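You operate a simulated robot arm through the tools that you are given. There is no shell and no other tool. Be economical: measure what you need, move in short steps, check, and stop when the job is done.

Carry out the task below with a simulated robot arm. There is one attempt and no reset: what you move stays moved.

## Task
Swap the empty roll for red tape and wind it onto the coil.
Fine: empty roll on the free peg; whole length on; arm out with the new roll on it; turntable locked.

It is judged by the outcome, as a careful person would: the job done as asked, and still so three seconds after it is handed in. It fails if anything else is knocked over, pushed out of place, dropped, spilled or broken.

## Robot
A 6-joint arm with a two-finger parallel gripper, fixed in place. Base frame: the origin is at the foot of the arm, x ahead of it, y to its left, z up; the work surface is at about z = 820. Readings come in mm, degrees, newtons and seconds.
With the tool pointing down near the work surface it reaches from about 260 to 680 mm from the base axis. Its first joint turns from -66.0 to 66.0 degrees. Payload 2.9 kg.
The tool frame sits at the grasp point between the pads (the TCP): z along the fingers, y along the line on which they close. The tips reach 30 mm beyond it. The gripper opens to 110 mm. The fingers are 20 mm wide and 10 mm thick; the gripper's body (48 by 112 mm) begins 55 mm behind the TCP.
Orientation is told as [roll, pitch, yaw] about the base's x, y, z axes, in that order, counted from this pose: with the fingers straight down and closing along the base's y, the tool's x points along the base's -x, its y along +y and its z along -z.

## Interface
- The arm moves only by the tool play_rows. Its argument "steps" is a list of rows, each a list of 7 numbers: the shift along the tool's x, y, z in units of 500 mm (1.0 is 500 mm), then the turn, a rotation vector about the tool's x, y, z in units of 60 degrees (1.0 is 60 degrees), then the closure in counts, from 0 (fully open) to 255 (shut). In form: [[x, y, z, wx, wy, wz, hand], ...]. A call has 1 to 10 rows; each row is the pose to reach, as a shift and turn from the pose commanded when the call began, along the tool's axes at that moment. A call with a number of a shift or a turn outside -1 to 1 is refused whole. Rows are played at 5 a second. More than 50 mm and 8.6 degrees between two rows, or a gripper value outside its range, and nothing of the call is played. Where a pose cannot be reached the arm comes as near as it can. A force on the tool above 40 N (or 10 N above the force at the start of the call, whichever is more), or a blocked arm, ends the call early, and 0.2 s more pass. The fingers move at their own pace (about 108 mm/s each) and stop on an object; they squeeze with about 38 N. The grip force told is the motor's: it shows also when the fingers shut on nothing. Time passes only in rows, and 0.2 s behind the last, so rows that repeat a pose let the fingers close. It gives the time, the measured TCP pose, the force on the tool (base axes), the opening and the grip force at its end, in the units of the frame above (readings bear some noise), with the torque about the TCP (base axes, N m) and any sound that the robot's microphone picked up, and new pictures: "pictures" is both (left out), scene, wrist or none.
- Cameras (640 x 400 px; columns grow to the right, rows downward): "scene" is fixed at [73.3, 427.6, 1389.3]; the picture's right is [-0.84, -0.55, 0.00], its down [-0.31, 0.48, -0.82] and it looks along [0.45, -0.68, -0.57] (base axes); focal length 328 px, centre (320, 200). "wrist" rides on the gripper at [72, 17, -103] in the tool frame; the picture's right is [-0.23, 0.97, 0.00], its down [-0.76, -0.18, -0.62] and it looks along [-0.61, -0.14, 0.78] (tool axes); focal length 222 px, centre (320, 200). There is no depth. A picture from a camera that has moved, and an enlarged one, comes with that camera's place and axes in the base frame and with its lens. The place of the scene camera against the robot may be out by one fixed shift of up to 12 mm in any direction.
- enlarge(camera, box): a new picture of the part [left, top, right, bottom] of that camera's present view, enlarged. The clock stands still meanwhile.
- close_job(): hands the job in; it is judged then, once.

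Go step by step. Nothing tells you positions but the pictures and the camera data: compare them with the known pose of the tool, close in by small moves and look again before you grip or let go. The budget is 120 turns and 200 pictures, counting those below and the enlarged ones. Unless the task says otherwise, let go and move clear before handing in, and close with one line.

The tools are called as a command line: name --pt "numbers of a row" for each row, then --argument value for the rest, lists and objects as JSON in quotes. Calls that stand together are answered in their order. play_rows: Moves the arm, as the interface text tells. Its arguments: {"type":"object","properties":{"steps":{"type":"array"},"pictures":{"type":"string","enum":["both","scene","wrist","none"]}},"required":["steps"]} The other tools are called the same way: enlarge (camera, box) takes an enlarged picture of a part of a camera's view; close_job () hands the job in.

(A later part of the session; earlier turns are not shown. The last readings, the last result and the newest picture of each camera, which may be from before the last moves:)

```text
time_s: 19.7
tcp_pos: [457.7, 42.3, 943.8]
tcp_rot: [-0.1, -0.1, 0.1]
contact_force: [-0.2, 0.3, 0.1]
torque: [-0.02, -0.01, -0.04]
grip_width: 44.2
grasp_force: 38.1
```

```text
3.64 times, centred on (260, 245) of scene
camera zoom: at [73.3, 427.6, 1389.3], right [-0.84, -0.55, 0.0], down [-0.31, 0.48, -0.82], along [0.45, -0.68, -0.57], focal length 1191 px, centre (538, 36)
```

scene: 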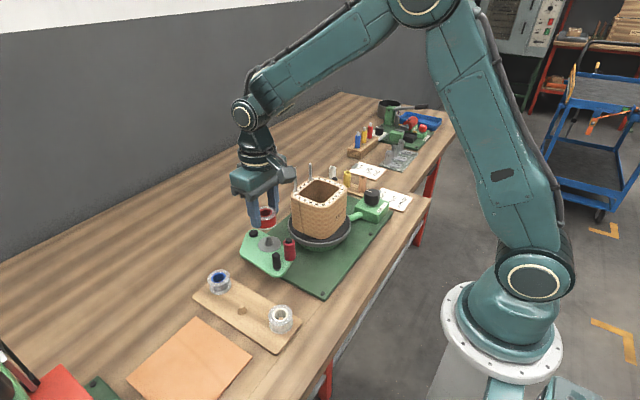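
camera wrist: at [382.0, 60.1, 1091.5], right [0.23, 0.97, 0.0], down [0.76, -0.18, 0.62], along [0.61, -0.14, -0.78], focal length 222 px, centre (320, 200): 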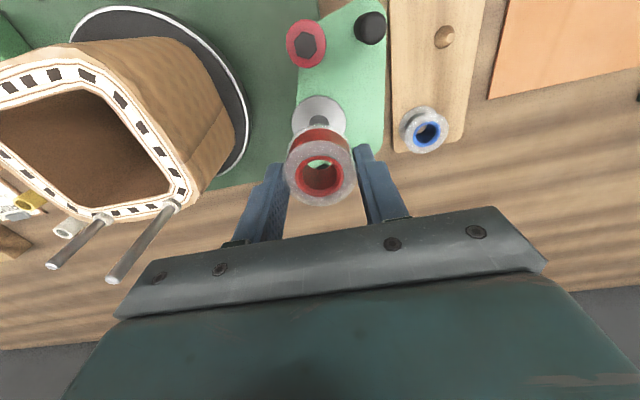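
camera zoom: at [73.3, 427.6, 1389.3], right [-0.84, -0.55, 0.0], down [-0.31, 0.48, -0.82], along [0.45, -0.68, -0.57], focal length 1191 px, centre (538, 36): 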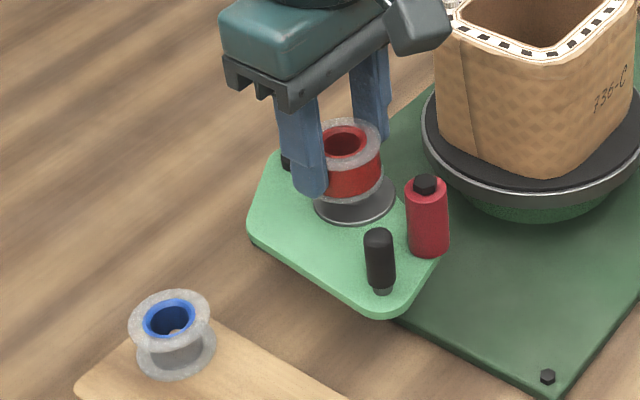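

Alignment within about 1 mm; I correct y by −1 and lower onto the cone.

play_rows --pt "0 -0.002 0.008 0 0 0 200" --pt "0 -0.002 0.016 0 0 0 200" --pt "0 -0.002 0.024 0 0 0 200" --pt "0 -0.002 0.03 0 0 0 200" --pt "0 -0.002 0.03 0 0 0 200" --pictures "none"

enlarge --camera "wrist" --box '[240, 80, 440, 250]'

enlarge --camera "scene" --box '[210, 190, 310, 300]'

```text
time_s: 20.9
tcp_pos: [456.2, 41.9, 931.4]
tcp_rot: [-0.2, 0.2, 0.2]
contact_force: [-18.4, -2.2, 13.2]
torque: [0.01, 0.56, -0.01]
grip_width: 44.3
grasp_force: 37.9
```

```text
2.35 times, centred on (340, 165) of wrist
camera zoom: at [383.7, 59.8, 1034.2], right [0.23, 0.97, 0.0], down [0.76, -0.18, 0.62], along [0.6, -0.14, -0.78], focal length 523 px, centre (273, 282)
```

zoom: 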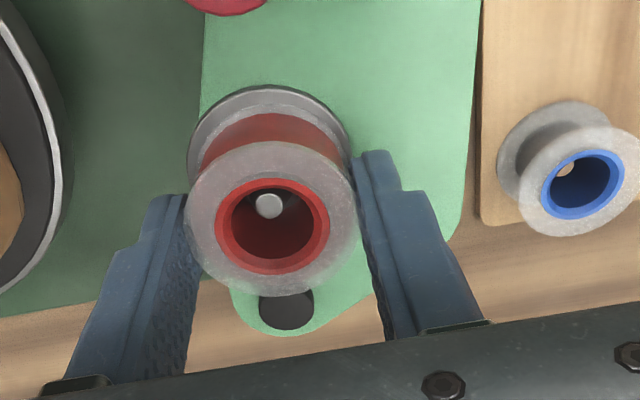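

```text
3.64 times, centred on (260, 245) of scene
camera zoom: at [72.7, 427.5, 1389.4], right [-0.84, -0.55, 0.0], down [-0.31, 0.48, -0.82], along [0.45, -0.68, -0.57], focal length 1191 px, centre (538, 36)
```

zoom: 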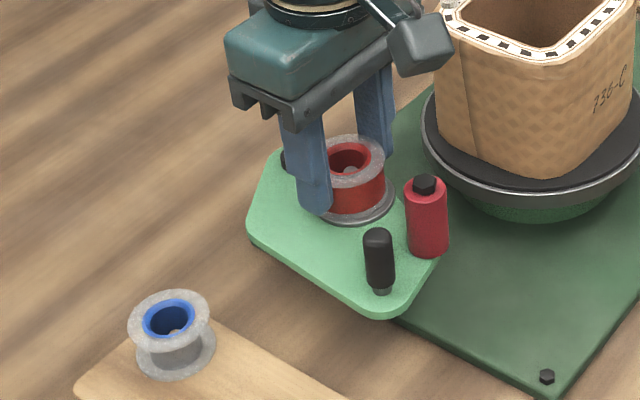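

The cone is inside the hole and pushes the roll toward −x, so I shift −4 mm in x, then go on down.

play_rows --pt "0.006 -0.001 -0.002 0 0 0 200" --pt "0.008 -0.001 0.002 0 0 0 200" --pt "0.008 -0.001 0.006 0 0 0 200" --pt "0.008 -0.001 0.01 0 0 0 200" --pt "0.008 -0.001 0.01 0 0 0 200" --pictures "none"

enlarge --camera "wrist" --box '[240, 80, 440, 250]'

enlarge --camera "scene" --box '[230, 215, 300, 280]'

```text
time_s: 22.1
tcp_pos: [455.2, 40.2, 928.0]
tcp_rot: [-0.1, -0.4, 0.0]
contact_force: [1.9, -3.9, 31.1]
torque: [-0.04, 0.04, 0.04]
grip_width: 44.1
grasp_force: 38.2
```

```text
2.35 times, centred on (340, 165) of wrist
camera zoom: at [381.5, 59.3, 1031.0], right [0.23, 0.97, 0.0], down [0.76, -0.18, 0.63], along [0.61, -0.14, -0.78], focal length 523 px, centre (273, 282)
```

zoom: 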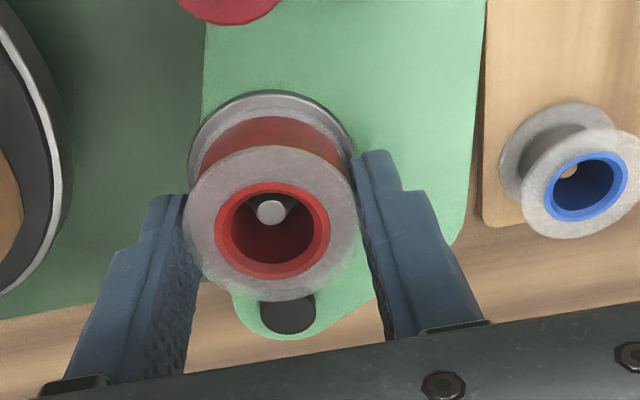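

```text
6.15 times, centred on (265, 248) of scene
camera zoom: at [72.9, 427.5, 1389.4], right [-0.84, -0.55, 0.0], down [-0.31, 0.48, -0.82], along [0.45, -0.68, -0.57], focal length 2015 px, centre (658, -92)
```

zoom: 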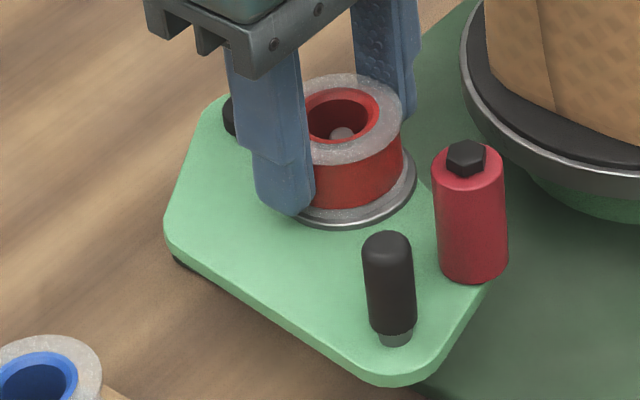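

It's seated (31 N upward, same height the blue roll had). Releasing and rising, then I'll look at the arm.

play_rows --pt "0 0 -0.002 0 0 0 140" --pt "0 0 -0.002 0 0 0 110" --pt "0 0 -0.002 0 0 0 110" --pt "0 0 -0.05 0 0 0 110" --pt "0 0 -0.14 0 0 0 110" --pt "0.08 0 -0.18 0 0 0 110" --pt "0.17 0 -0.18 0 0 0 110" --pt "0.25 0 -0.18 0 0 0 110" --pt "0.25 0 -0.18 0 0 0 110"

enlarge --camera "wrist" --box '[200, 30, 440, 230]'

enlarge --camera "scene" --box '[230, 160, 410, 290]'

```text
time_s: 24.1
tcp_pos: [328.4, 40.4, 1016.0]
tcp_rot: [0.0, -0.1, 0.1]
contact_force: [0.0, -0.3, 0.4]
torque: [0.01, 0.0, 0.04]
grip_width: 62.3
grasp_force: 0.0
camera wrist: at [255.6, 58.4, 1117.8], right [0.23, 0.97, 0.0], down [0.76, -0.18, 0.62], along [0.61, -0.14, -0.78], focal length 222 px, centre (320, 200)
```

scene: 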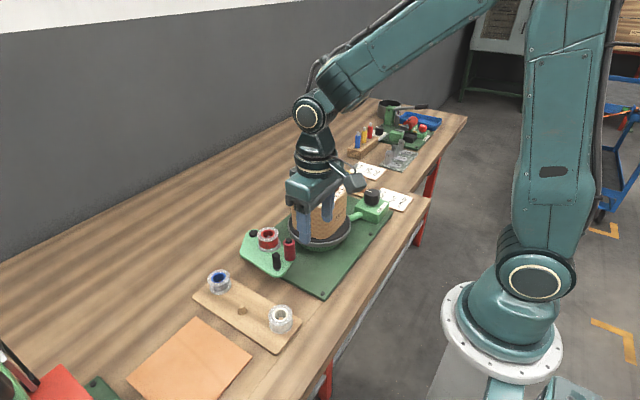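
wrist: 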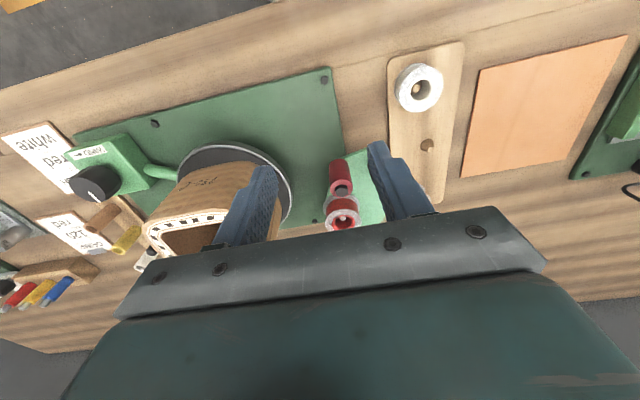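

```text
2.00 times, centred on (320, 130) of wrist
camera zoom: at [255.6, 58.4, 1117.8], right [0.23, 0.97, 0.0], down [0.76, -0.18, 0.62], along [0.61, -0.14, -0.78], focal length 444 px, centre (320, 340)
```

zoom: 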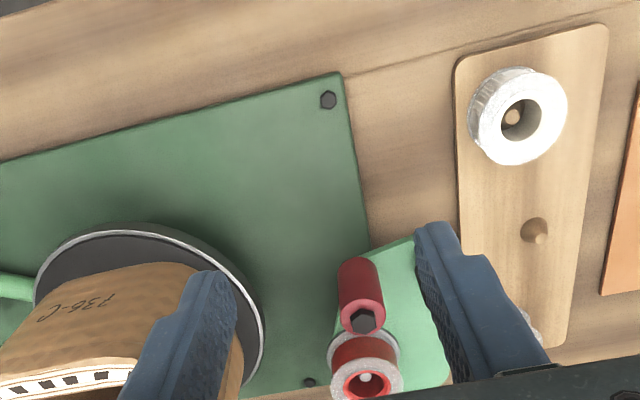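

```text
3.08 times, centred on (320, 225) of scene
camera zoom: at [73.3, 427.6, 1389.3], right [-0.84, -0.55, 0.0], down [-0.31, 0.48, -0.82], along [0.45, -0.68, -0.57], focal length 1008 px, centre (320, 123)
```

zoom: 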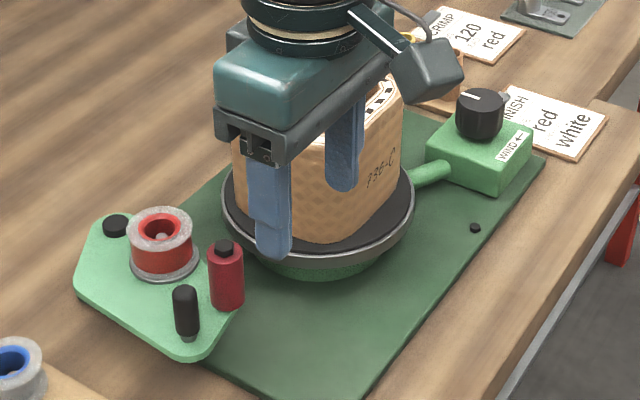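

Red roll is on the arm. Next I look at the lock lever behind the coil and the WIND knob from a better vantage.

play_rows --pt "0 0 -0.09 0 0 0 60" --pt "0 -0.04 -0.17 0 0 0 0" --pt "0 -0.13 -0.2 0 0 0 0" --pt "-0.03 -0.22 -0.2 0 0 0 0" --pt "-0.06 -0.31 -0.2 0 0 0 0" --pt "-0.06 -0.4 -0.2 0 0 0 0" --pt "-0.06 -0.49 -0.2 0 0 0 0" --pt "-0.06 -0.49 -0.2 0 0 0 0" --pictures "wrist"

enlarge --camera "wrist" --box '[240, 40, 440, 230]'

enlarge --camera "scene" --box '[280, 150, 420, 260]'

```text
time_s: 25.9
tcp_pos: [360.6, -204.5, 1117.8]
tcp_rot: [0.0, -0.1, 0.1]
contact_force: [0.2, 1.0, -0.1]
torque: [0.01, 0.03, 0.0]
grip_width: 109.8
grasp_force: 0.1
camera wrist: at [287.0, -188.6, 1220.1], right [0.23, 0.97, 0.0], down [0.76, -0.18, 0.62], along [0.61, -0.14, -0.78], focal length 222 px, centre (320, 200)
```

wrist: 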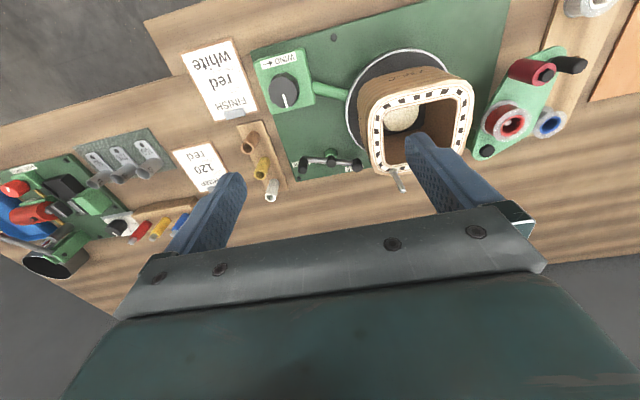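

```text
2.11 times, centred on (340, 135) of wrist
camera zoom: at [287.0, -188.6, 1220.1], right [0.23, 0.97, 0.0], down [0.76, -0.18, 0.62], along [0.61, -0.14, -0.78], focal length 468 px, centre (278, 337)
```

zoom: 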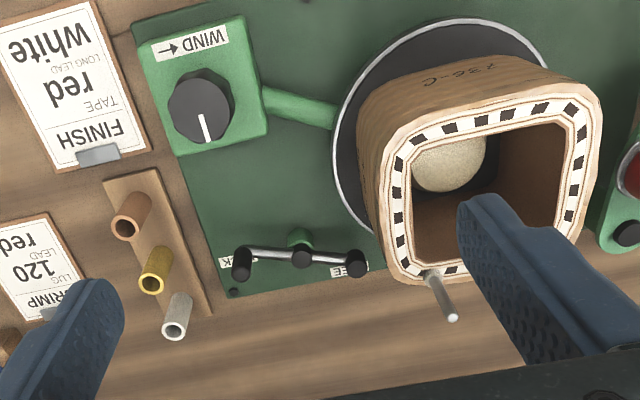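

```text
3.64 times, centred on (350, 205) of scene
camera zoom: at [73.3, 427.5, 1389.3], right [-0.84, -0.55, 0.0], down [-0.31, 0.48, -0.82], along [0.45, -0.68, -0.57], focal length 1191 px, centre (211, 182)
```

zoom: 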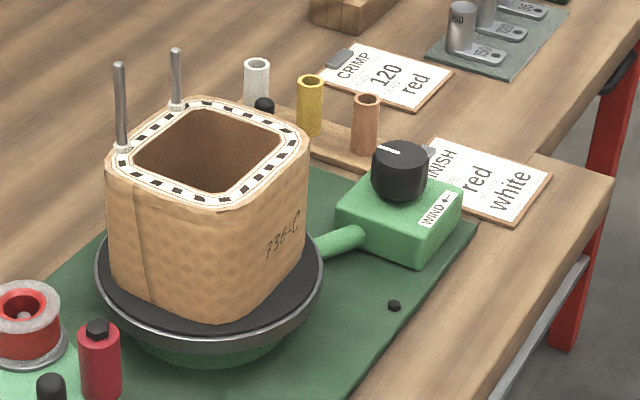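

The LOCK/FREE control is a two-ended rocker bar around (482,-212). I go closer with fingers closed to see its tilt.

play_rows --pt "0 -0.06 0 0 0 0 255" --pt "-0.06 -0.08 0.05 0 0 0 255" --pt "-0.1 -0.08 0.13 0 0 0 255" --pt "-0.1 -0.08 0.13 0 0 0 255" --pictures "wrist"

enlarge --camera "wrist" --box '[230, 60, 430, 220]'

```text
time_s: 26.9
tcp_pos: [408.2, -247.8, 1048.4]
tcp_rot: [-0.1, -0.1, 0.1]
contact_force: [-0.3, 0.2, -0.6]
torque: [0.02, -0.02, 0.0]
grip_width: 0.1
grasp_force: 37.6
camera wrist: at [335.0, -228.1, 1151.8], right [0.23, 0.97, 0.0], down [0.76, -0.18, 0.62], along [0.61, -0.14, -0.78], focal length 222 px, centre (320, 200)
```

wrist: 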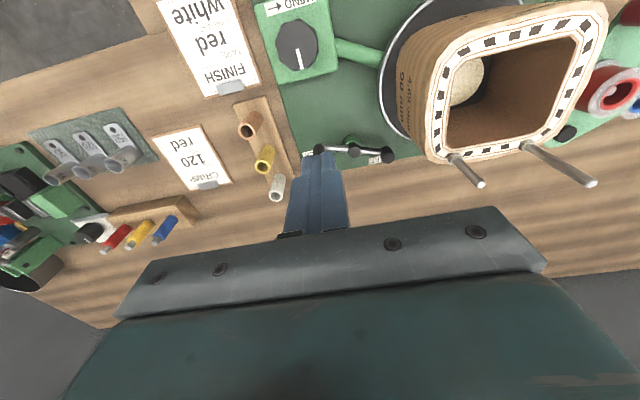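

```text
2.50 times, centred on (330, 140) of wrist
camera zoom: at [335.0, -228.1, 1151.8], right [0.23, 0.97, 0.0], down [0.76, -0.18, 0.62], along [0.61, -0.14, -0.78], focal length 555 px, centre (295, 350)
```

zoom: 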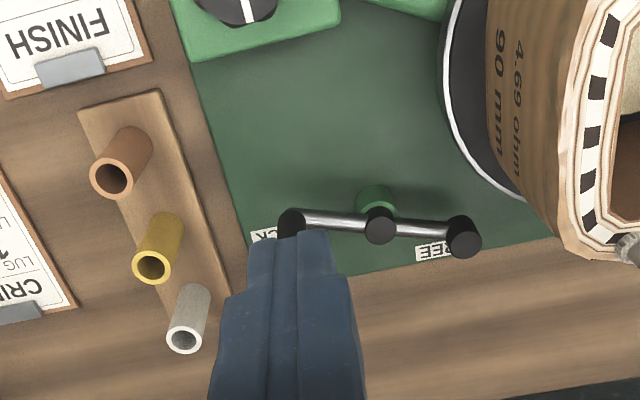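

To see the rocker's tilt unobstructed I move aside to the right and lower.

play_rows --pt "0.04 -0.06 0.06 0 0 0 255" --pt "0.08 -0.12 0.12 0 0 0 255" --pt "0.08 -0.14 0.16 0 0 0 255" --pt "0.08 -0.14 0.16 0 0 0 255" --pictures "wrist"

enlarge --camera "wrist" --box '[350, 90, 510, 220]'

```text
time_s: 27.9
tcp_pos: [368.3, -315.1, 968.9]
tcp_rot: [-0.1, -0.1, 0.2]
contact_force: [-0.5, 0.7, -0.5]
torque: [-0.01, -0.02, 0.04]
grip_width: 0.0
grasp_force: 37.6
camera wrist: at [294.7, -295.9, 1072.4], right [0.23, 0.97, 0.0], down [0.76, -0.18, 0.62], along [0.61, -0.14, -0.78], focal length 222 px, centre (320, 200)
```

wrist: 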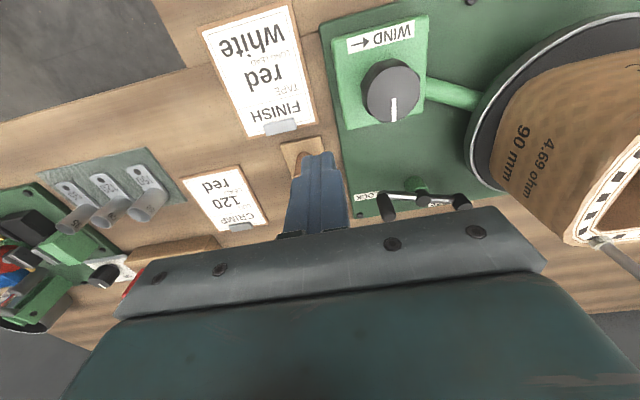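

```text
3.08 times, centred on (430, 155) of wrist
camera zoom: at [294.7, -295.9, 1072.4], right [0.23, 0.97, 0.0], down [0.76, -0.18, 0.62], along [0.61, -0.14, -0.78], focal length 684 px, centre (-18, 338)
```

zoom: 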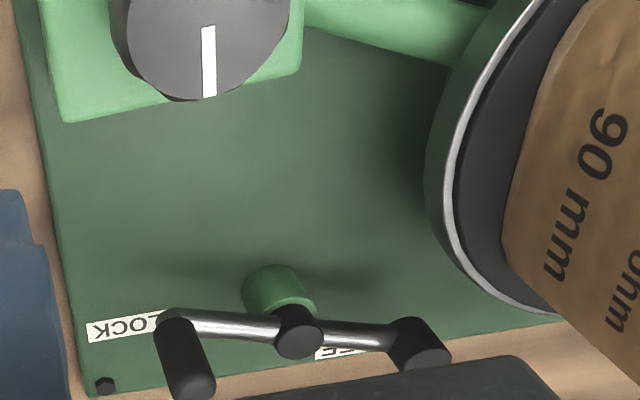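

The lever is a horizontal bar on a post at (486,-213) with a tall black handle at the LOCK end ≈(467,-259, top ~900), and a short counter-knob at the FREE end. It should swing about 180°. I go above the handle.

play_rows --pt "-0.03 0.02 -0.062 0 0 0 200" --pt "-0.1 0.06 -0.062 0 0 0 170" --pt "-0.17 0.1 -0.062 0 0 0 150" --pt "-0.198 0.112 -0.062 0 0 0 150" --pt "-0.198 0.112 -0.062 0 0 0 150"

enlarge --camera "wrist" --box '[230, 60, 430, 220]'

```text
time_s: 29.1
tcp_pos: [466.5, -256.6, 1000.2]
tcp_rot: [0.1, 0.1, 0.2]
contact_force: [0.0, 0.4, -0.1]
torque: [-0.03, 0.0, -0.02]
grip_width: 45.1
grasp_force: 0.1
camera wrist: at [393.4, -238.9, 1103.4], right [0.23, 0.97, 0.0], down [0.76, -0.18, 0.62], along [0.61, -0.14, -0.78], focal length 222 px, centre (320, 200)
```

scene: 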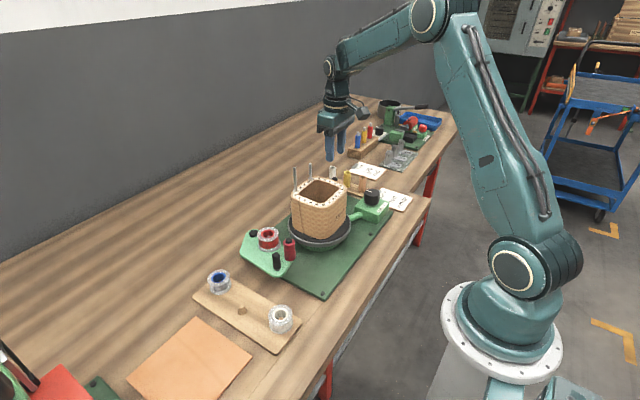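
wrist: 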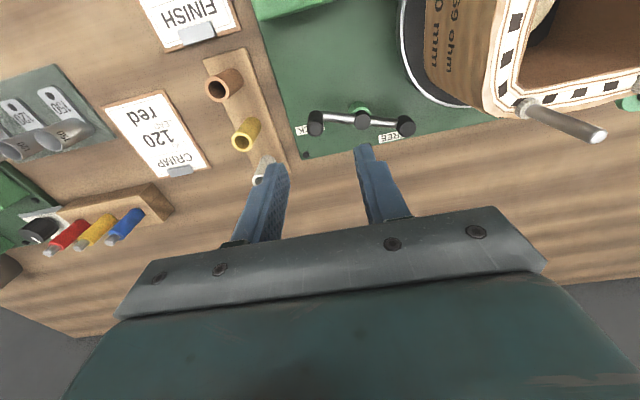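

```text
2.50 times, centred on (330, 140) of wrist
camera zoom: at [393.4, -238.9, 1103.4], right [0.23, 0.97, 0.0], down [0.76, -0.18, 0.62], along [0.61, -0.14, -0.78], focal length 555 px, centre (295, 350)
```

zoom: 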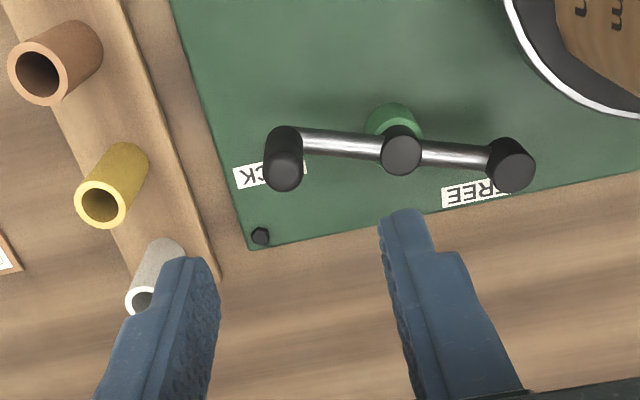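

Handle top confirmed at (469,-260,~900). Descending so the fingers straddle it above the bar, and gripping.

play_rows --pt "-0.004 -0.004 0.06 0 0 0 150" --pt "-0.004 -0.004 0.13 0 0 0 150" --pt "-0.004 -0.004 0.186 0 0 0 150" --pt "-0.004 -0.004 0.186 0 0 0 200" --pt "-0.004 -0.004 0.186 0 0 0 255" --pt "-0.004 -0.004 0.186 0 0 0 255" --pt "-0.004 -0.004 0.186 0 0 0 255"

enlarge --camera "wrist" --box '[230, 100, 430, 260]'

```text
time_s: 30.7
tcp_pos: [469.0, -262.0, 911.0]
tcp_rot: [-0.3, -0.2, -0.3]
contact_force: [2.8, -32.4, -12.3]
torque: [-0.09, -0.81, -0.06]
grip_width: 15.5
grasp_force: 44.6
camera wrist: at [396.4, -243.0, 1013.5], right [0.23, 0.97, 0.0], down [0.76, -0.18, 0.63], along [0.61, -0.15, -0.78], focal length 222 px, centre (320, 200)
```

scene: 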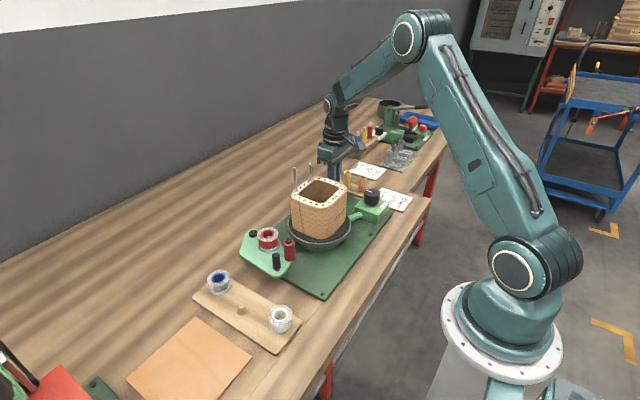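
wrist: 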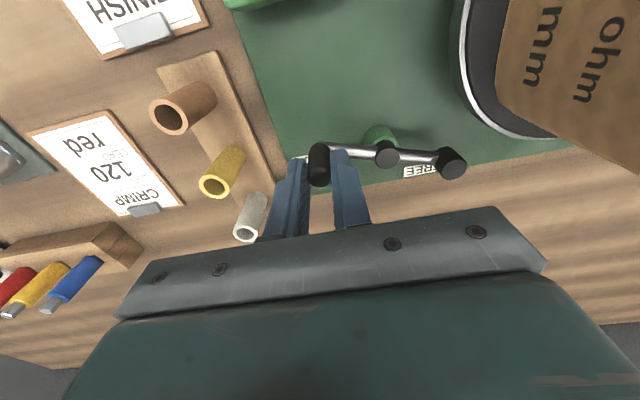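

```text
2.50 times, centred on (330, 180) of wrist
camera zoom: at [396.4, -243.0, 1013.5], right [0.23, 0.97, 0.0], down [0.76, -0.18, 0.63], along [0.61, -0.15, -0.78], focal length 555 px, centre (295, 250)
```

zoom: 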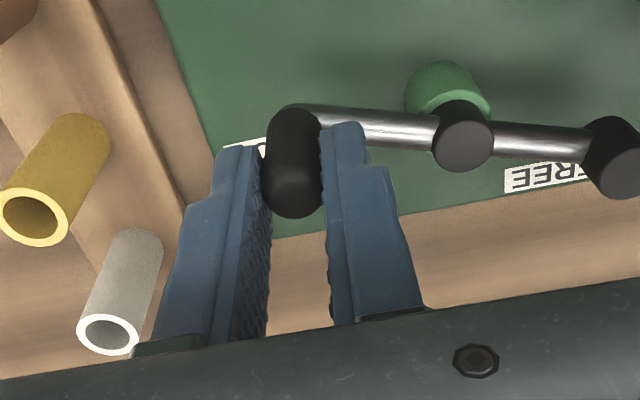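

Gripped (15.5 mm). I relieve the side load and try a small swing of the lever toward the outside (+x) as a test.

play_rows --pt "0 -0.004 0 0 0 0 255" --pt "-0.007 -0.006 0 0 0 0 255" --pt "-0.014 -0.008 0 0 0 0 255" --pt "-0.014 -0.008 0 0 0 0 255" --pictures "wrist"

```text
time_s: 31.7
tcp_pos: [477.1, -264.2, 910.9]
tcp_rot: [0.0, -0.1, 0.1]
contact_force: [-5.3, -15.6, 12.2]
torque: [0.14, 1.24, 0.09]
grip_width: 15.0
grasp_force: 44.6
camera wrist: at [403.8, -245.6, 1013.6], right [0.23, 0.97, 0.0], down [0.76, -0.18, 0.62], along [0.61, -0.14, -0.78], focal length 222 px, centre (320, 200)
```

wrist: 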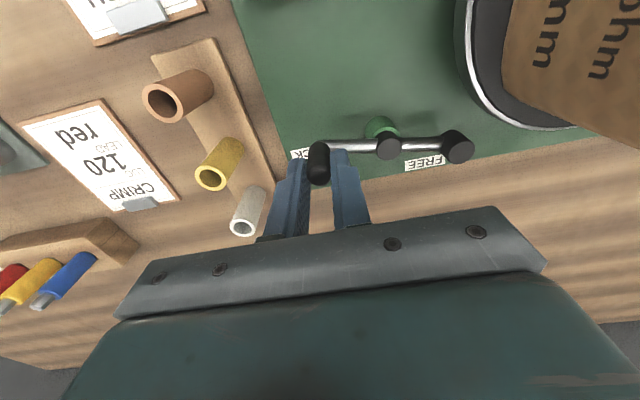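

The lever turns this way. Continuing round the arc.

play_rows --pt "-0.012 -0.003 0 0 0 0 255" --pt "-0.025 -0.002 0 0 0 0 255" --pt "-0.05 0.0036 0 0 0 0 255" --pt "-0.074 0.0158 0 0 0 0 255" --pt "-0.094 0.0338 0 0 0 0 255" --pt "-0.094 0.0338 0 0 0 0 255" --pictures "wrist"

```text
time_s: 32.9
tcp_pos: [516.5, -257.5, 910.4]
tcp_rot: [-0.5, -0.1, -0.9]
contact_force: [-1.9, -5.3, -0.1]
torque: [0.56, 0.07, 0.11]
grip_width: 15.3
grasp_force: 44.7
stopped in row 5: the force on the tool passed its limit at 47 N (the readings are from after the stop); the commanded pose is now the measured one
camera wrist: at [444.9, -237.3, 1013.1], right [0.24, 0.97, -0.01], down [0.76, -0.19, 0.63], along [0.61, -0.16, -0.78], focal length 222 px, centre (320, 200)
```

wrist: 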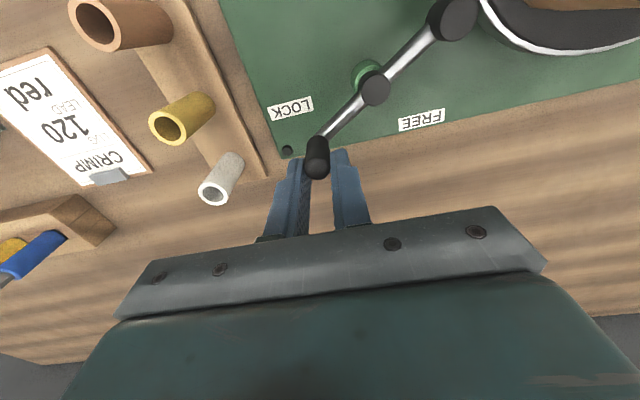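

The handle slipped a bit along the pads (grip at x 516, handle at 508), which caused the stop. I realign to the handle's arc (pivot (484,-213.5), radius 49) and continue, now mainly +y.

play_rows --pt "0.009 0.008 0 0 0 0 255" --pt "0 0.016 0 0 0 0 255" --pt "-0.01 0.025 0 0 0 0 255" --pt "-0.0238 0.0466 0 0 0 0 255" --pt "-0.0316 0.071 0 0 0 0 255" --pt "-0.0326 0.0966 0 0 0 0 255" --pt "-0.0326 0.0966 0 0 0 0 255" --pictures "wrist"

```text
time_s: 33.4
tcp_pos: [517.0, -258.4, 910.5]
tcp_rot: [-1.1, -0.7, -1.5]
contact_force: [3.4, -7.7, -4.1]
torque: [0.78, 0.0, 0.11]
grip_width: 15.4
grasp_force: 45.4
stopped in row 2: the force on the tool passed its limit at 43 N (the readings are from after the stop); the commanded pose is now the measured one
camera wrist: at [443.5, -235.6, 1012.3], right [0.25, 0.97, -0.01], down [0.75, -0.19, 0.64], along [0.61, -0.17, -0.77], focal length 222 px, centre (320, 200)
```

wrist: 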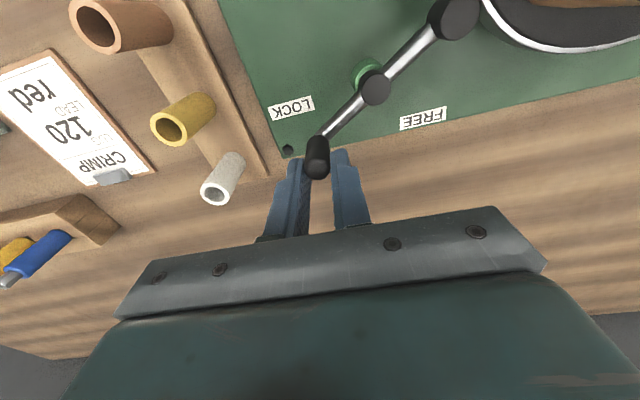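

The blockage is most likely the grip working against the arc (radial load), not an end stop. I open slightly so the handle is loosely caged and re-centre on it.

play_rows --pt "0 0 0 0 0 0 190" --pt "0 0 0 0 0 0 175" --pt "0.01 0 -0.002 0 0 0 175" --pt "0.018 0 -0.002 0.018 0.012 0.025 175" --pt "0.018 0 -0.002 0.018 0.012 0.025 175" --pictures "wrist"

enlarge --camera "wrist" --box '[230, 70, 430, 230]'

```text
time_s: 34.6
tcp_pos: [509.3, -256.5, 912.1]
tcp_rot: [-2.0, 0.0, -2.9]
contact_force: [-0.1, -0.3, 0.9]
torque: [-0.04, 0.02, 0.0]
grip_width: 34.6
grasp_force: 0.0
camera wrist: at [436.2, -230.1, 1014.4], right [0.28, 0.96, -0.03], down [0.75, -0.19, 0.63], along [0.6, -0.2, -0.78], focal length 222 px, centre (320, 200)
```

wrist: 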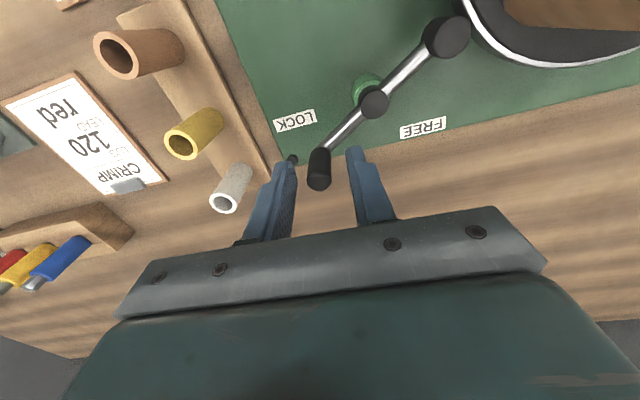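

```text
2.50 times, centred on (330, 150) of wrist
camera zoom: at [436.2, -230.1, 1014.4], right [0.28, 0.96, -0.03], down [0.75, -0.19, 0.63], along [0.6, -0.2, -0.78], focal length 555 px, centre (295, 325)
```

zoom: 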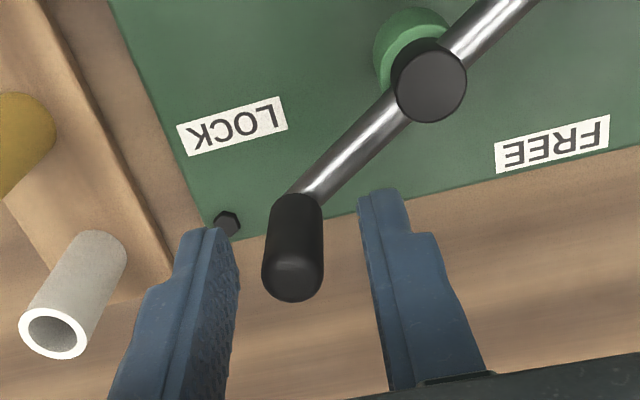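

Handle now loosely caged at about (511,-256). I straighten the tool first, then push in +y around the arc.

play_rows --pt "0 0 0 -0.033 0 -0.048 180" --pt "0 0 0 -0.033 0 -0.048 180" --pictures "none"

play_rows --pt "-0.006 0.016 0 0 0 0 180" --pt "-0.016 0.028 0 0 0 0 180" --pt "-0.025 0.0414 0 0 0 0 180" --pt "-0.034 0.052 0 0 0 0 180" --pt "-0.039 0.0632 0 0 0 0 180" --pt "-0.044 0.075 0 0 0 0 180" --pt "-0.0468 0.0878 0 0 0 0 180" --pt "-0.048 0.1 0 0 0 0 180" --pt "-0.048 0.1 0 0 0 0 180" --pictures "wrist"

```text
time_s: 35.2
tcp_pos: [508.5, -255.4, 910.9]
tcp_rot: [0.0, 0.1, -0.2]
contact_force: [-0.4, -0.2, -0.2]
torque: [0.03, 0.03, 0.02]
grip_width: 32.2
grasp_force: 0.0
```

```text
time_s: 36.2
tcp_pos: [518.5, -244.0, 911.4]
tcp_rot: [-0.6, 0.0, -1.4]
contact_force: [-0.5, -24.2, -4.3]
torque: [-0.13, -0.38, 0.23]
grip_width: 43.9
grasp_force: 11.8
stopped in row 4: the force on the tool passed its limit at 46 N (the readings are from after the stop); the commanded pose is now the measured one
camera wrist: at [446.5, -222.1, 1014.2], right [0.25, 0.97, -0.01], down [0.76, -0.19, 0.62], along [0.6, -0.17, -0.78], focal length 222 px, centre (320, 200)
```

wrist: 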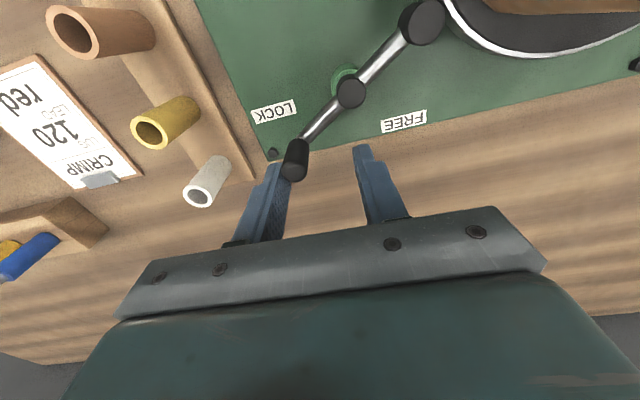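

The lever seems to hit an end stop at about 50° of travel. I look closely at what it touches.

enlarge --camera "wrist" --box '[250, 0, 510, 190]'

enlarge --camera "scene" --box '[300, 130, 420, 240]'

```text
2.11 times, centred on (380, 95) of wrist
camera zoom: at [446.5, -222.1, 1014.2], right [0.25, 0.97, -0.01], down [0.76, -0.19, 0.62], along [0.6, -0.17, -0.78], focal length 468 px, centre (194, 421)
```

zoom: 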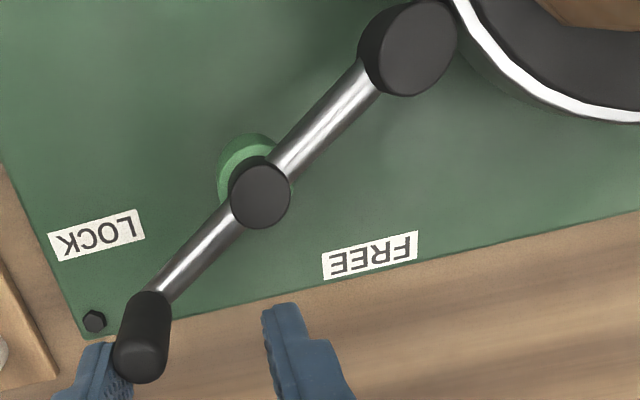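

```text
3.64 times, centred on (360, 185) of scene
camera zoom: at [73.4, 426.9, 1389.5], right [-0.84, -0.55, 0.0], down [-0.32, 0.48, -0.82], along [0.45, -0.68, -0.58], focal length 1191 px, centre (174, 254)
```

zoom: 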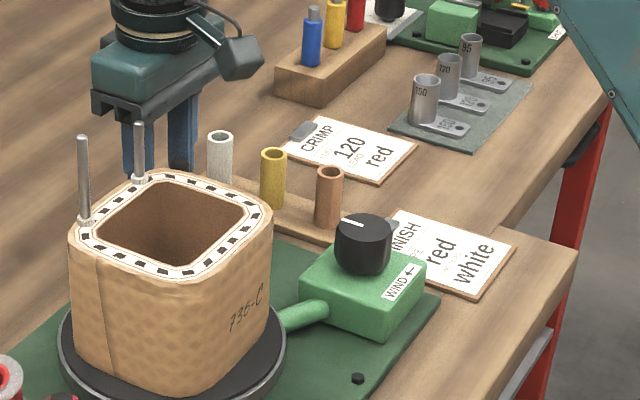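

The short end's black shoe now bears on the turntable rim, so this position is the lock; the original one was evidently free. I re-centre on the handle, grip it and bring it back along its arc.

play_rows --pt "0 -0.01 0 0 0 0 175" --pt "0.015 -0.023 0 -0.01 0 -0.023 175" --pt "0.015 -0.023 0 -0.01 0 -0.023 175" --pictures "none"

play_rows --pt "0 0 0 0 0 0 255" --pt "0 0 0 0 0 0 255" --pt "0 0 0 0 0 0 255" --pictures "wrist"

enlarge --camera "wrist" --box '[230, 40, 470, 220]'

```text
time_s: 37.0
tcp_pos: [509.6, -250.0, 912.5]
tcp_rot: [0.3, 0.2, 0.4]
contact_force: [0.6, -0.4, 0.2]
torque: [0.04, 0.0, -0.02]
grip_width: 34.7
grasp_force: 0.1
```

```text
time_s: 37.5
tcp_pos: [510.6, -257.7, 911.9]
tcp_rot: [-0.3, -0.2, -0.5]
contact_force: [2.6, -6.2, -2.6]
torque: [0.34, 0.25, 0.08]
grip_width: 15.4
grasp_force: 44.9
stopped in row 2: the force on the tool passed its limit at 42 N (the readings are from after the stop); the commanded pose is now the measured one
camera wrist: at [436.8, -238.3, 1015.7], right [0.24, 0.97, 0.0], down [0.76, -0.18, 0.63], along [0.61, -0.15, -0.78], focal length 222 px, centre (320, 200)
```

wrist: 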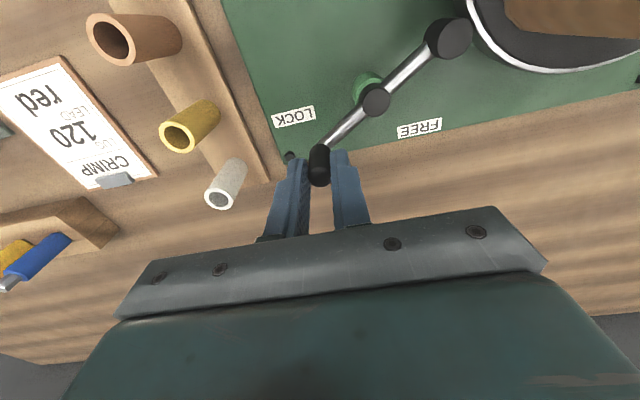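

```text
2.22 times, centred on (350, 130) of wrist
camera zoom: at [436.8, -238.3, 1015.7], right [0.24, 0.97, 0.0], down [0.76, -0.18, 0.63], along [0.61, -0.15, -0.78], focal length 494 px, centre (253, 356)
```

zoom: 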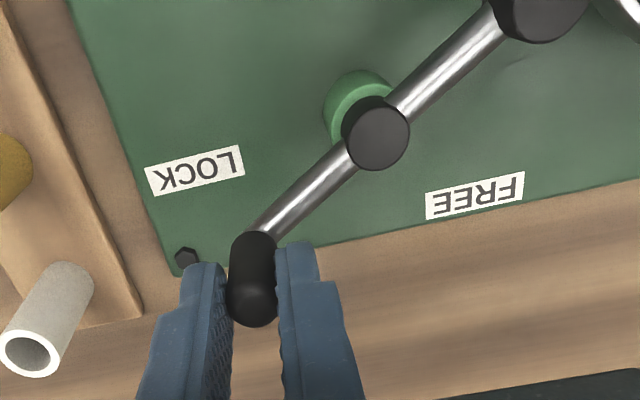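

Now dragging the lever back along its arc to the original position.

play_rows --pt "0.01 -0.005 0 0 0 0 255" --pt "0.0212 -0.0084 0 0 0 0 255" --pt "0.034 -0.011 0 0 0 0 255" --pt "0.047 -0.0118 0 0 0 0 255" --pt "0.058 -0.011 0 0 0 0 255" --pt "0.068 -0.0096 0 0 0 0 255" --pt "0.08 -0.0064 0 0 0 0 255" --pt "0.08 -0.0064 0 0 0 0 255" --pictures "wrist"

```text
time_s: 39.3
tcp_pos: [470.1, -264.0, 913.5]
tcp_rot: [-0.3, -0.2, -0.9]
contact_force: [-0.4, -33.6, -20.5]
torque: [-0.2, -0.54, -0.49]
grip_width: 15.5
grasp_force: 44.6
camera wrist: at [396.9, -243.7, 1016.0], right [0.24, 0.97, -0.01], down [0.76, -0.19, 0.63], along [0.61, -0.16, -0.78], focal length 222 px, centre (320, 200)
```

wrist: 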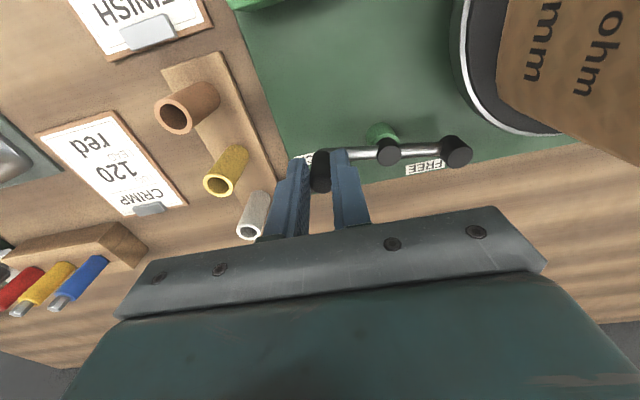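

The lever is back near its original position. I release and rise, then go on to the swing arm's handle.

play_rows --pt "0 -0.004 0 0 0 0 200" --pt "0 0 0 0 0 0 160" --pt "0 0 0 0 0 0.015 160" --pt "0 0 -0.09 0 0 0.0 160" --pt "0 0 -0.18 0 0 0 160" --pt "0 0 -0.18 0 0 0 160" --pictures "wrist"

enlarge --camera "wrist" --box '[250, 0, 510, 190]'

```text
time_s: 40.7
tcp_pos: [469.6, -254.7, 1005.7]
tcp_rot: [-0.2, -0.1, -0.4]
contact_force: [0.6, -0.2, 0.3]
torque: [-0.03, 0.0, -0.02]
grip_width: 41.1
grasp_force: 0.0
camera wrist: at [395.9, -236.3, 1107.8], right [0.23, 0.97, 0.0], down [0.76, -0.18, 0.63], along [0.61, -0.15, -0.78], focal length 222 px, centre (320, 200)
```

wrist: 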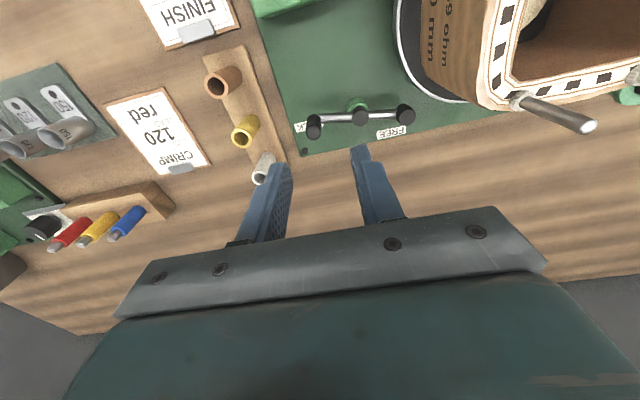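

```text
2.11 times, centred on (380, 95) of wrist
camera zoom: at [395.9, -236.3, 1107.8], right [0.23, 0.97, 0.0], down [0.76, -0.18, 0.63], along [0.61, -0.15, -0.78], focal length 468 px, centre (194, 421)
```

zoom: 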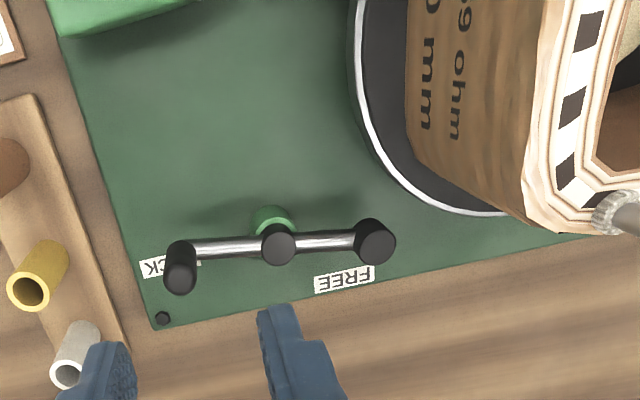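

The lever is clear of the rim. Next: rise and cross over to the swing arm's handle at (393,91).

play_rows --pt "0 0 -0.09 0 0 0 185" --pt "0 0 -0.18 0 0 0 185" --pt "0.02 0.09 -0.2 0 0 0 190" --pt "0.04 0.18 -0.2 0 0 0 190" --pt "0.06 0.27 -0.2 0 0 0 190" --pt "0.08 0.36 -0.2 0 0 0 190" --pt "0.1 0.45 -0.2 0 0 0 190" --pt "0.12 0.54 -0.2 0 0 0 190" --pt "0.14 0.63 -0.2 0 0 0 190" --pt "0.153 0.692 -0.17 0 0 0 190" --pictures "none"

play_rows --pt "0 0 0.08 0 0 0 190" --pt "0 0 0.16 0 0 0 190" --pt "0 0 0.16 0 0 0 190"

enlarge --camera "wrist" --box '[230, 70, 430, 230]'

```text
time_s: 42.9
tcp_pos: [392.1, 87.6, 1088.2]
tcp_rot: [-0.2, -0.3, -0.4]
contact_force: [0.2, 0.8, -0.6]
torque: [0.01, 0.01, 0.01]
grip_width: 27.9
grasp_force: 0.1
```

```text
time_s: 43.7
tcp_pos: [397.1, 84.0, 1007.8]
tcp_rot: [-0.3, -0.2, -0.4]
contact_force: [-0.1, -0.4, 0.1]
torque: [-0.01, -0.02, 0.02]
grip_width: 28.1
grasp_force: 0.0
camera wrist: at [322.8, 104.0, 1110.0], right [0.23, 0.97, 0.0], down [0.76, -0.18, 0.63], along [0.61, -0.15, -0.78], focal length 222 px, centre (320, 200)
```

scene: 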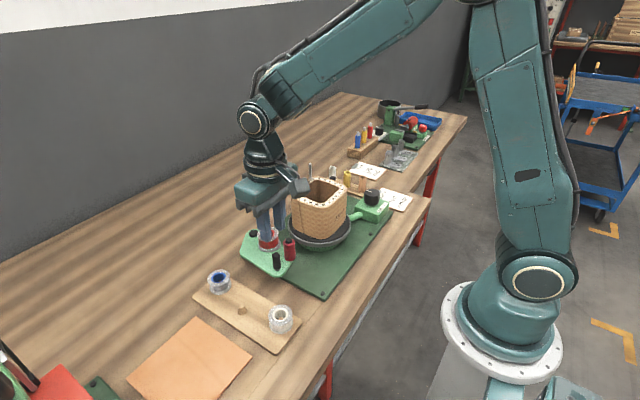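
wrist: 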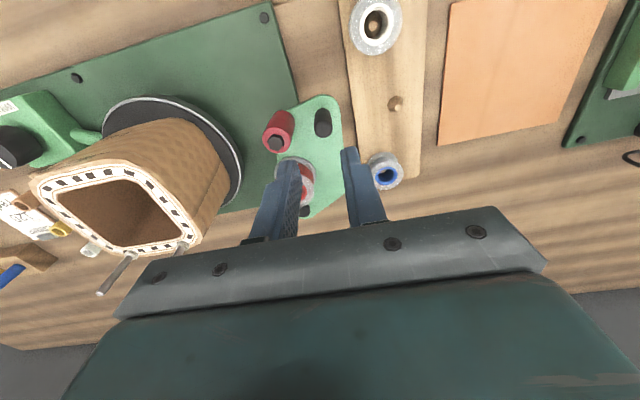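

```text
2.50 times, centred on (330, 150) of wrist
camera zoom: at [322.8, 104.0, 1110.0], right [0.23, 0.97, 0.0], down [0.76, -0.18, 0.63], along [0.61, -0.15, -0.78], focal length 555 px, centre (295, 325)
```

zoom: 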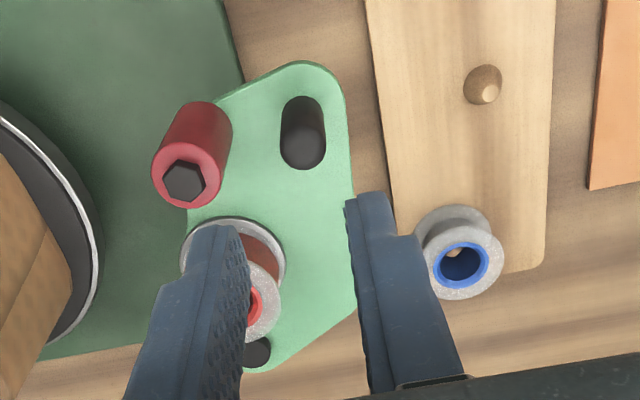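

Handle at (391.5,90.7). I straighten the tool and let it settle to get a clean reading.

play_rows --pt "0 0 0 -0.005 0.003 -0.007 190" --pt "0 0 0 -0.005 0.003 -0.007 190" --pt "0 0 0 -0.005 0.003 -0.007 190" --pictures "none"

```text
time_s: 44.5
tcp_pos: [394.4, 85.4, 1007.9]
tcp_rot: [0.2, 0.0, 0.0]
contact_force: [0.1, 1.0, 0.0]
torque: [0.0, 0.02, -0.02]
grip_width: 28.3
grasp_force: 0.1
```

Reading ≈(395,85). I shift to the handle and descend around it, fingers narrowly open.

play_rows --pt "0.006 0.011 0.03 0 0 0 192" --pt "0.006 0.011 0.07 0 0 0 192" --pt "0.006 0.011 0.07 0 0 0 192" --pictures "none"

enlarge --camera "wrist" --box '[230, 70, 430, 230]'

```text
time_s: 45.3
tcp_pos: [392.4, 95.1, 971.8]
tcp_rot: [0.2, 0.1, 0.0]
contact_force: [0.5, 0.7, -0.1]
torque: [0.01, -0.01, -0.02]
grip_width: 27.1
grasp_force: 0.0
```

```text
2.50 times, centred on (330, 150) of wrist
camera zoom: at [319.1, 112.0, 1075.8], right [0.23, 0.97, 0.0], down [0.76, -0.18, 0.62], along [0.61, -0.14, -0.78], focal length 555 px, centre (295, 325)
```

zoom: 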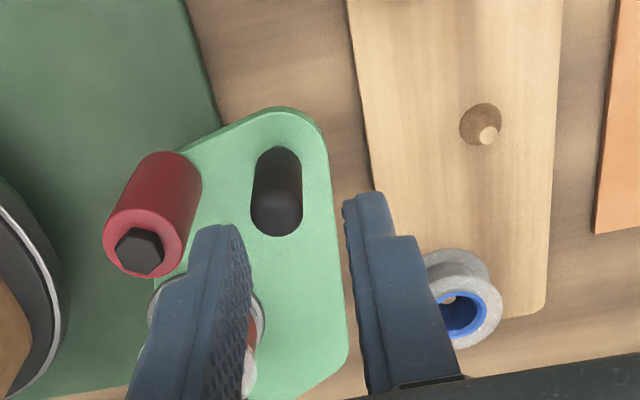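

The handle sits ~4.7 mm to −y of the finger midline; correcting and descending the rest.

play_rows --pt "0.002 -0.0095 0 0 0 0 192" --pt "0.002 -0.0095 0.02 0 0 0 192" --pt "0.002 -0.0095 0.02 0 0 0 192" --pictures "none"

enlarge --camera "wrist" --box '[230, 90, 430, 250]'

```text
time_s: 46.1
tcp_pos: [391.2, 88.0, 961.7]
tcp_rot: [0.2, -0.1, 0.0]
contact_force: [-1.2, 0.5, 0.4]
torque: [-0.02, 0.0, -0.01]
grip_width: 26.9
grasp_force: 0.1
```

```text
2.50 times, centred on (330, 170) of wrist
camera zoom: at [318.5, 106.4, 1064.9], right [0.23, 0.97, 0.0], down [0.76, -0.18, 0.62], along [0.61, -0.14, -0.78], focal length 555 px, centre (295, 275)
```

zoom: 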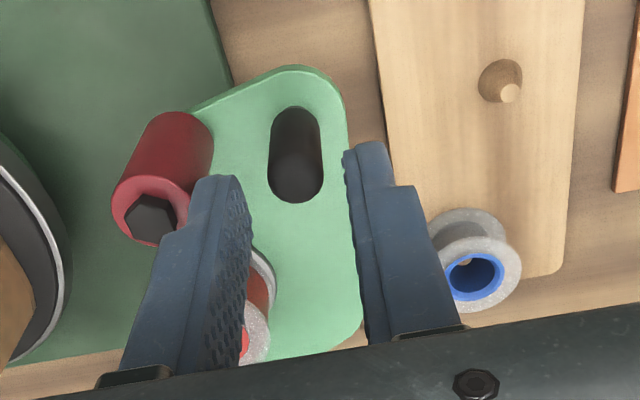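

Centred, but the left finger would graze the roller; I narrow the opening to about 21 mm before descending.

play_rows --pt "0 0 0 0 0 0 207" --pt "0 0.001 0 0 0 0 207" --pt "0 0.001 0.02 0 0 0 207" --pt "0 0.001 0.05 0 0 0 207" --pt "0 0.001 0.05 0 0 0 207" --pictures "none"

enlarge --camera "wrist" --box '[230, 90, 430, 250]'

enlarge --camera "scene" --box '[230, 190, 340, 290]'

```text
time_s: 47.3
tcp_pos: [392.5, 90.3, 936.3]
tcp_rot: [0.0, 0.0, 0.2]
contact_force: [0.5, 0.0, -0.2]
torque: [-0.04, 0.01, 0.01]
grip_width: 20.6
grasp_force: 0.1
```

```text
2.50 times, centred on (330, 170) of wrist
camera zoom: at [319.3, 107.6, 1038.9], right [0.23, 0.97, 0.0], down [0.76, -0.18, 0.62], along [0.61, -0.14, -0.78], focal length 555 px, centre (295, 275)
```

zoom: 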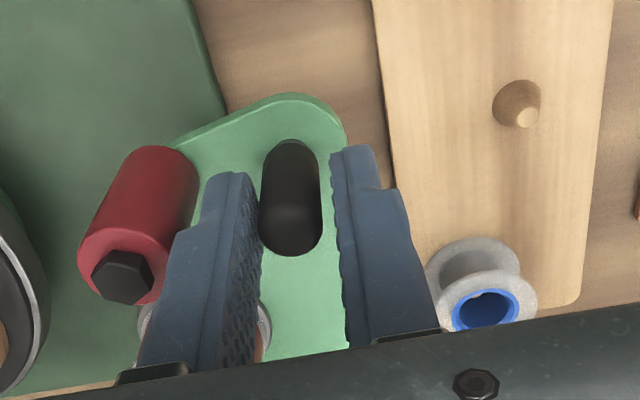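

```text
4.00 times, centred on (285, 240) of scene
camera zoom: at [73.3, 427.6, 1389.3], right [-0.84, -0.55, 0.0], down [-0.31, 0.48, -0.82], along [0.45, -0.68, -0.57], focal length 1310 px, centre (460, 40)
```

zoom: 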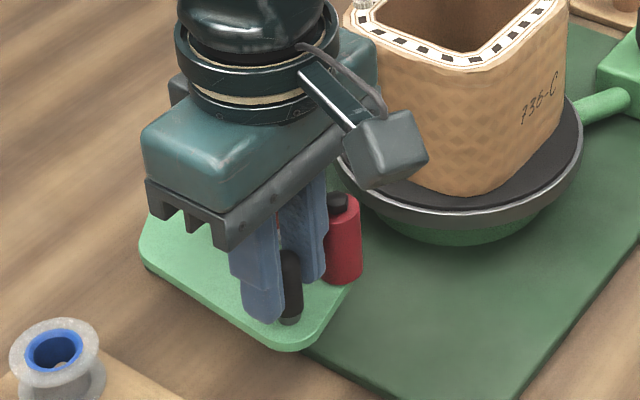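

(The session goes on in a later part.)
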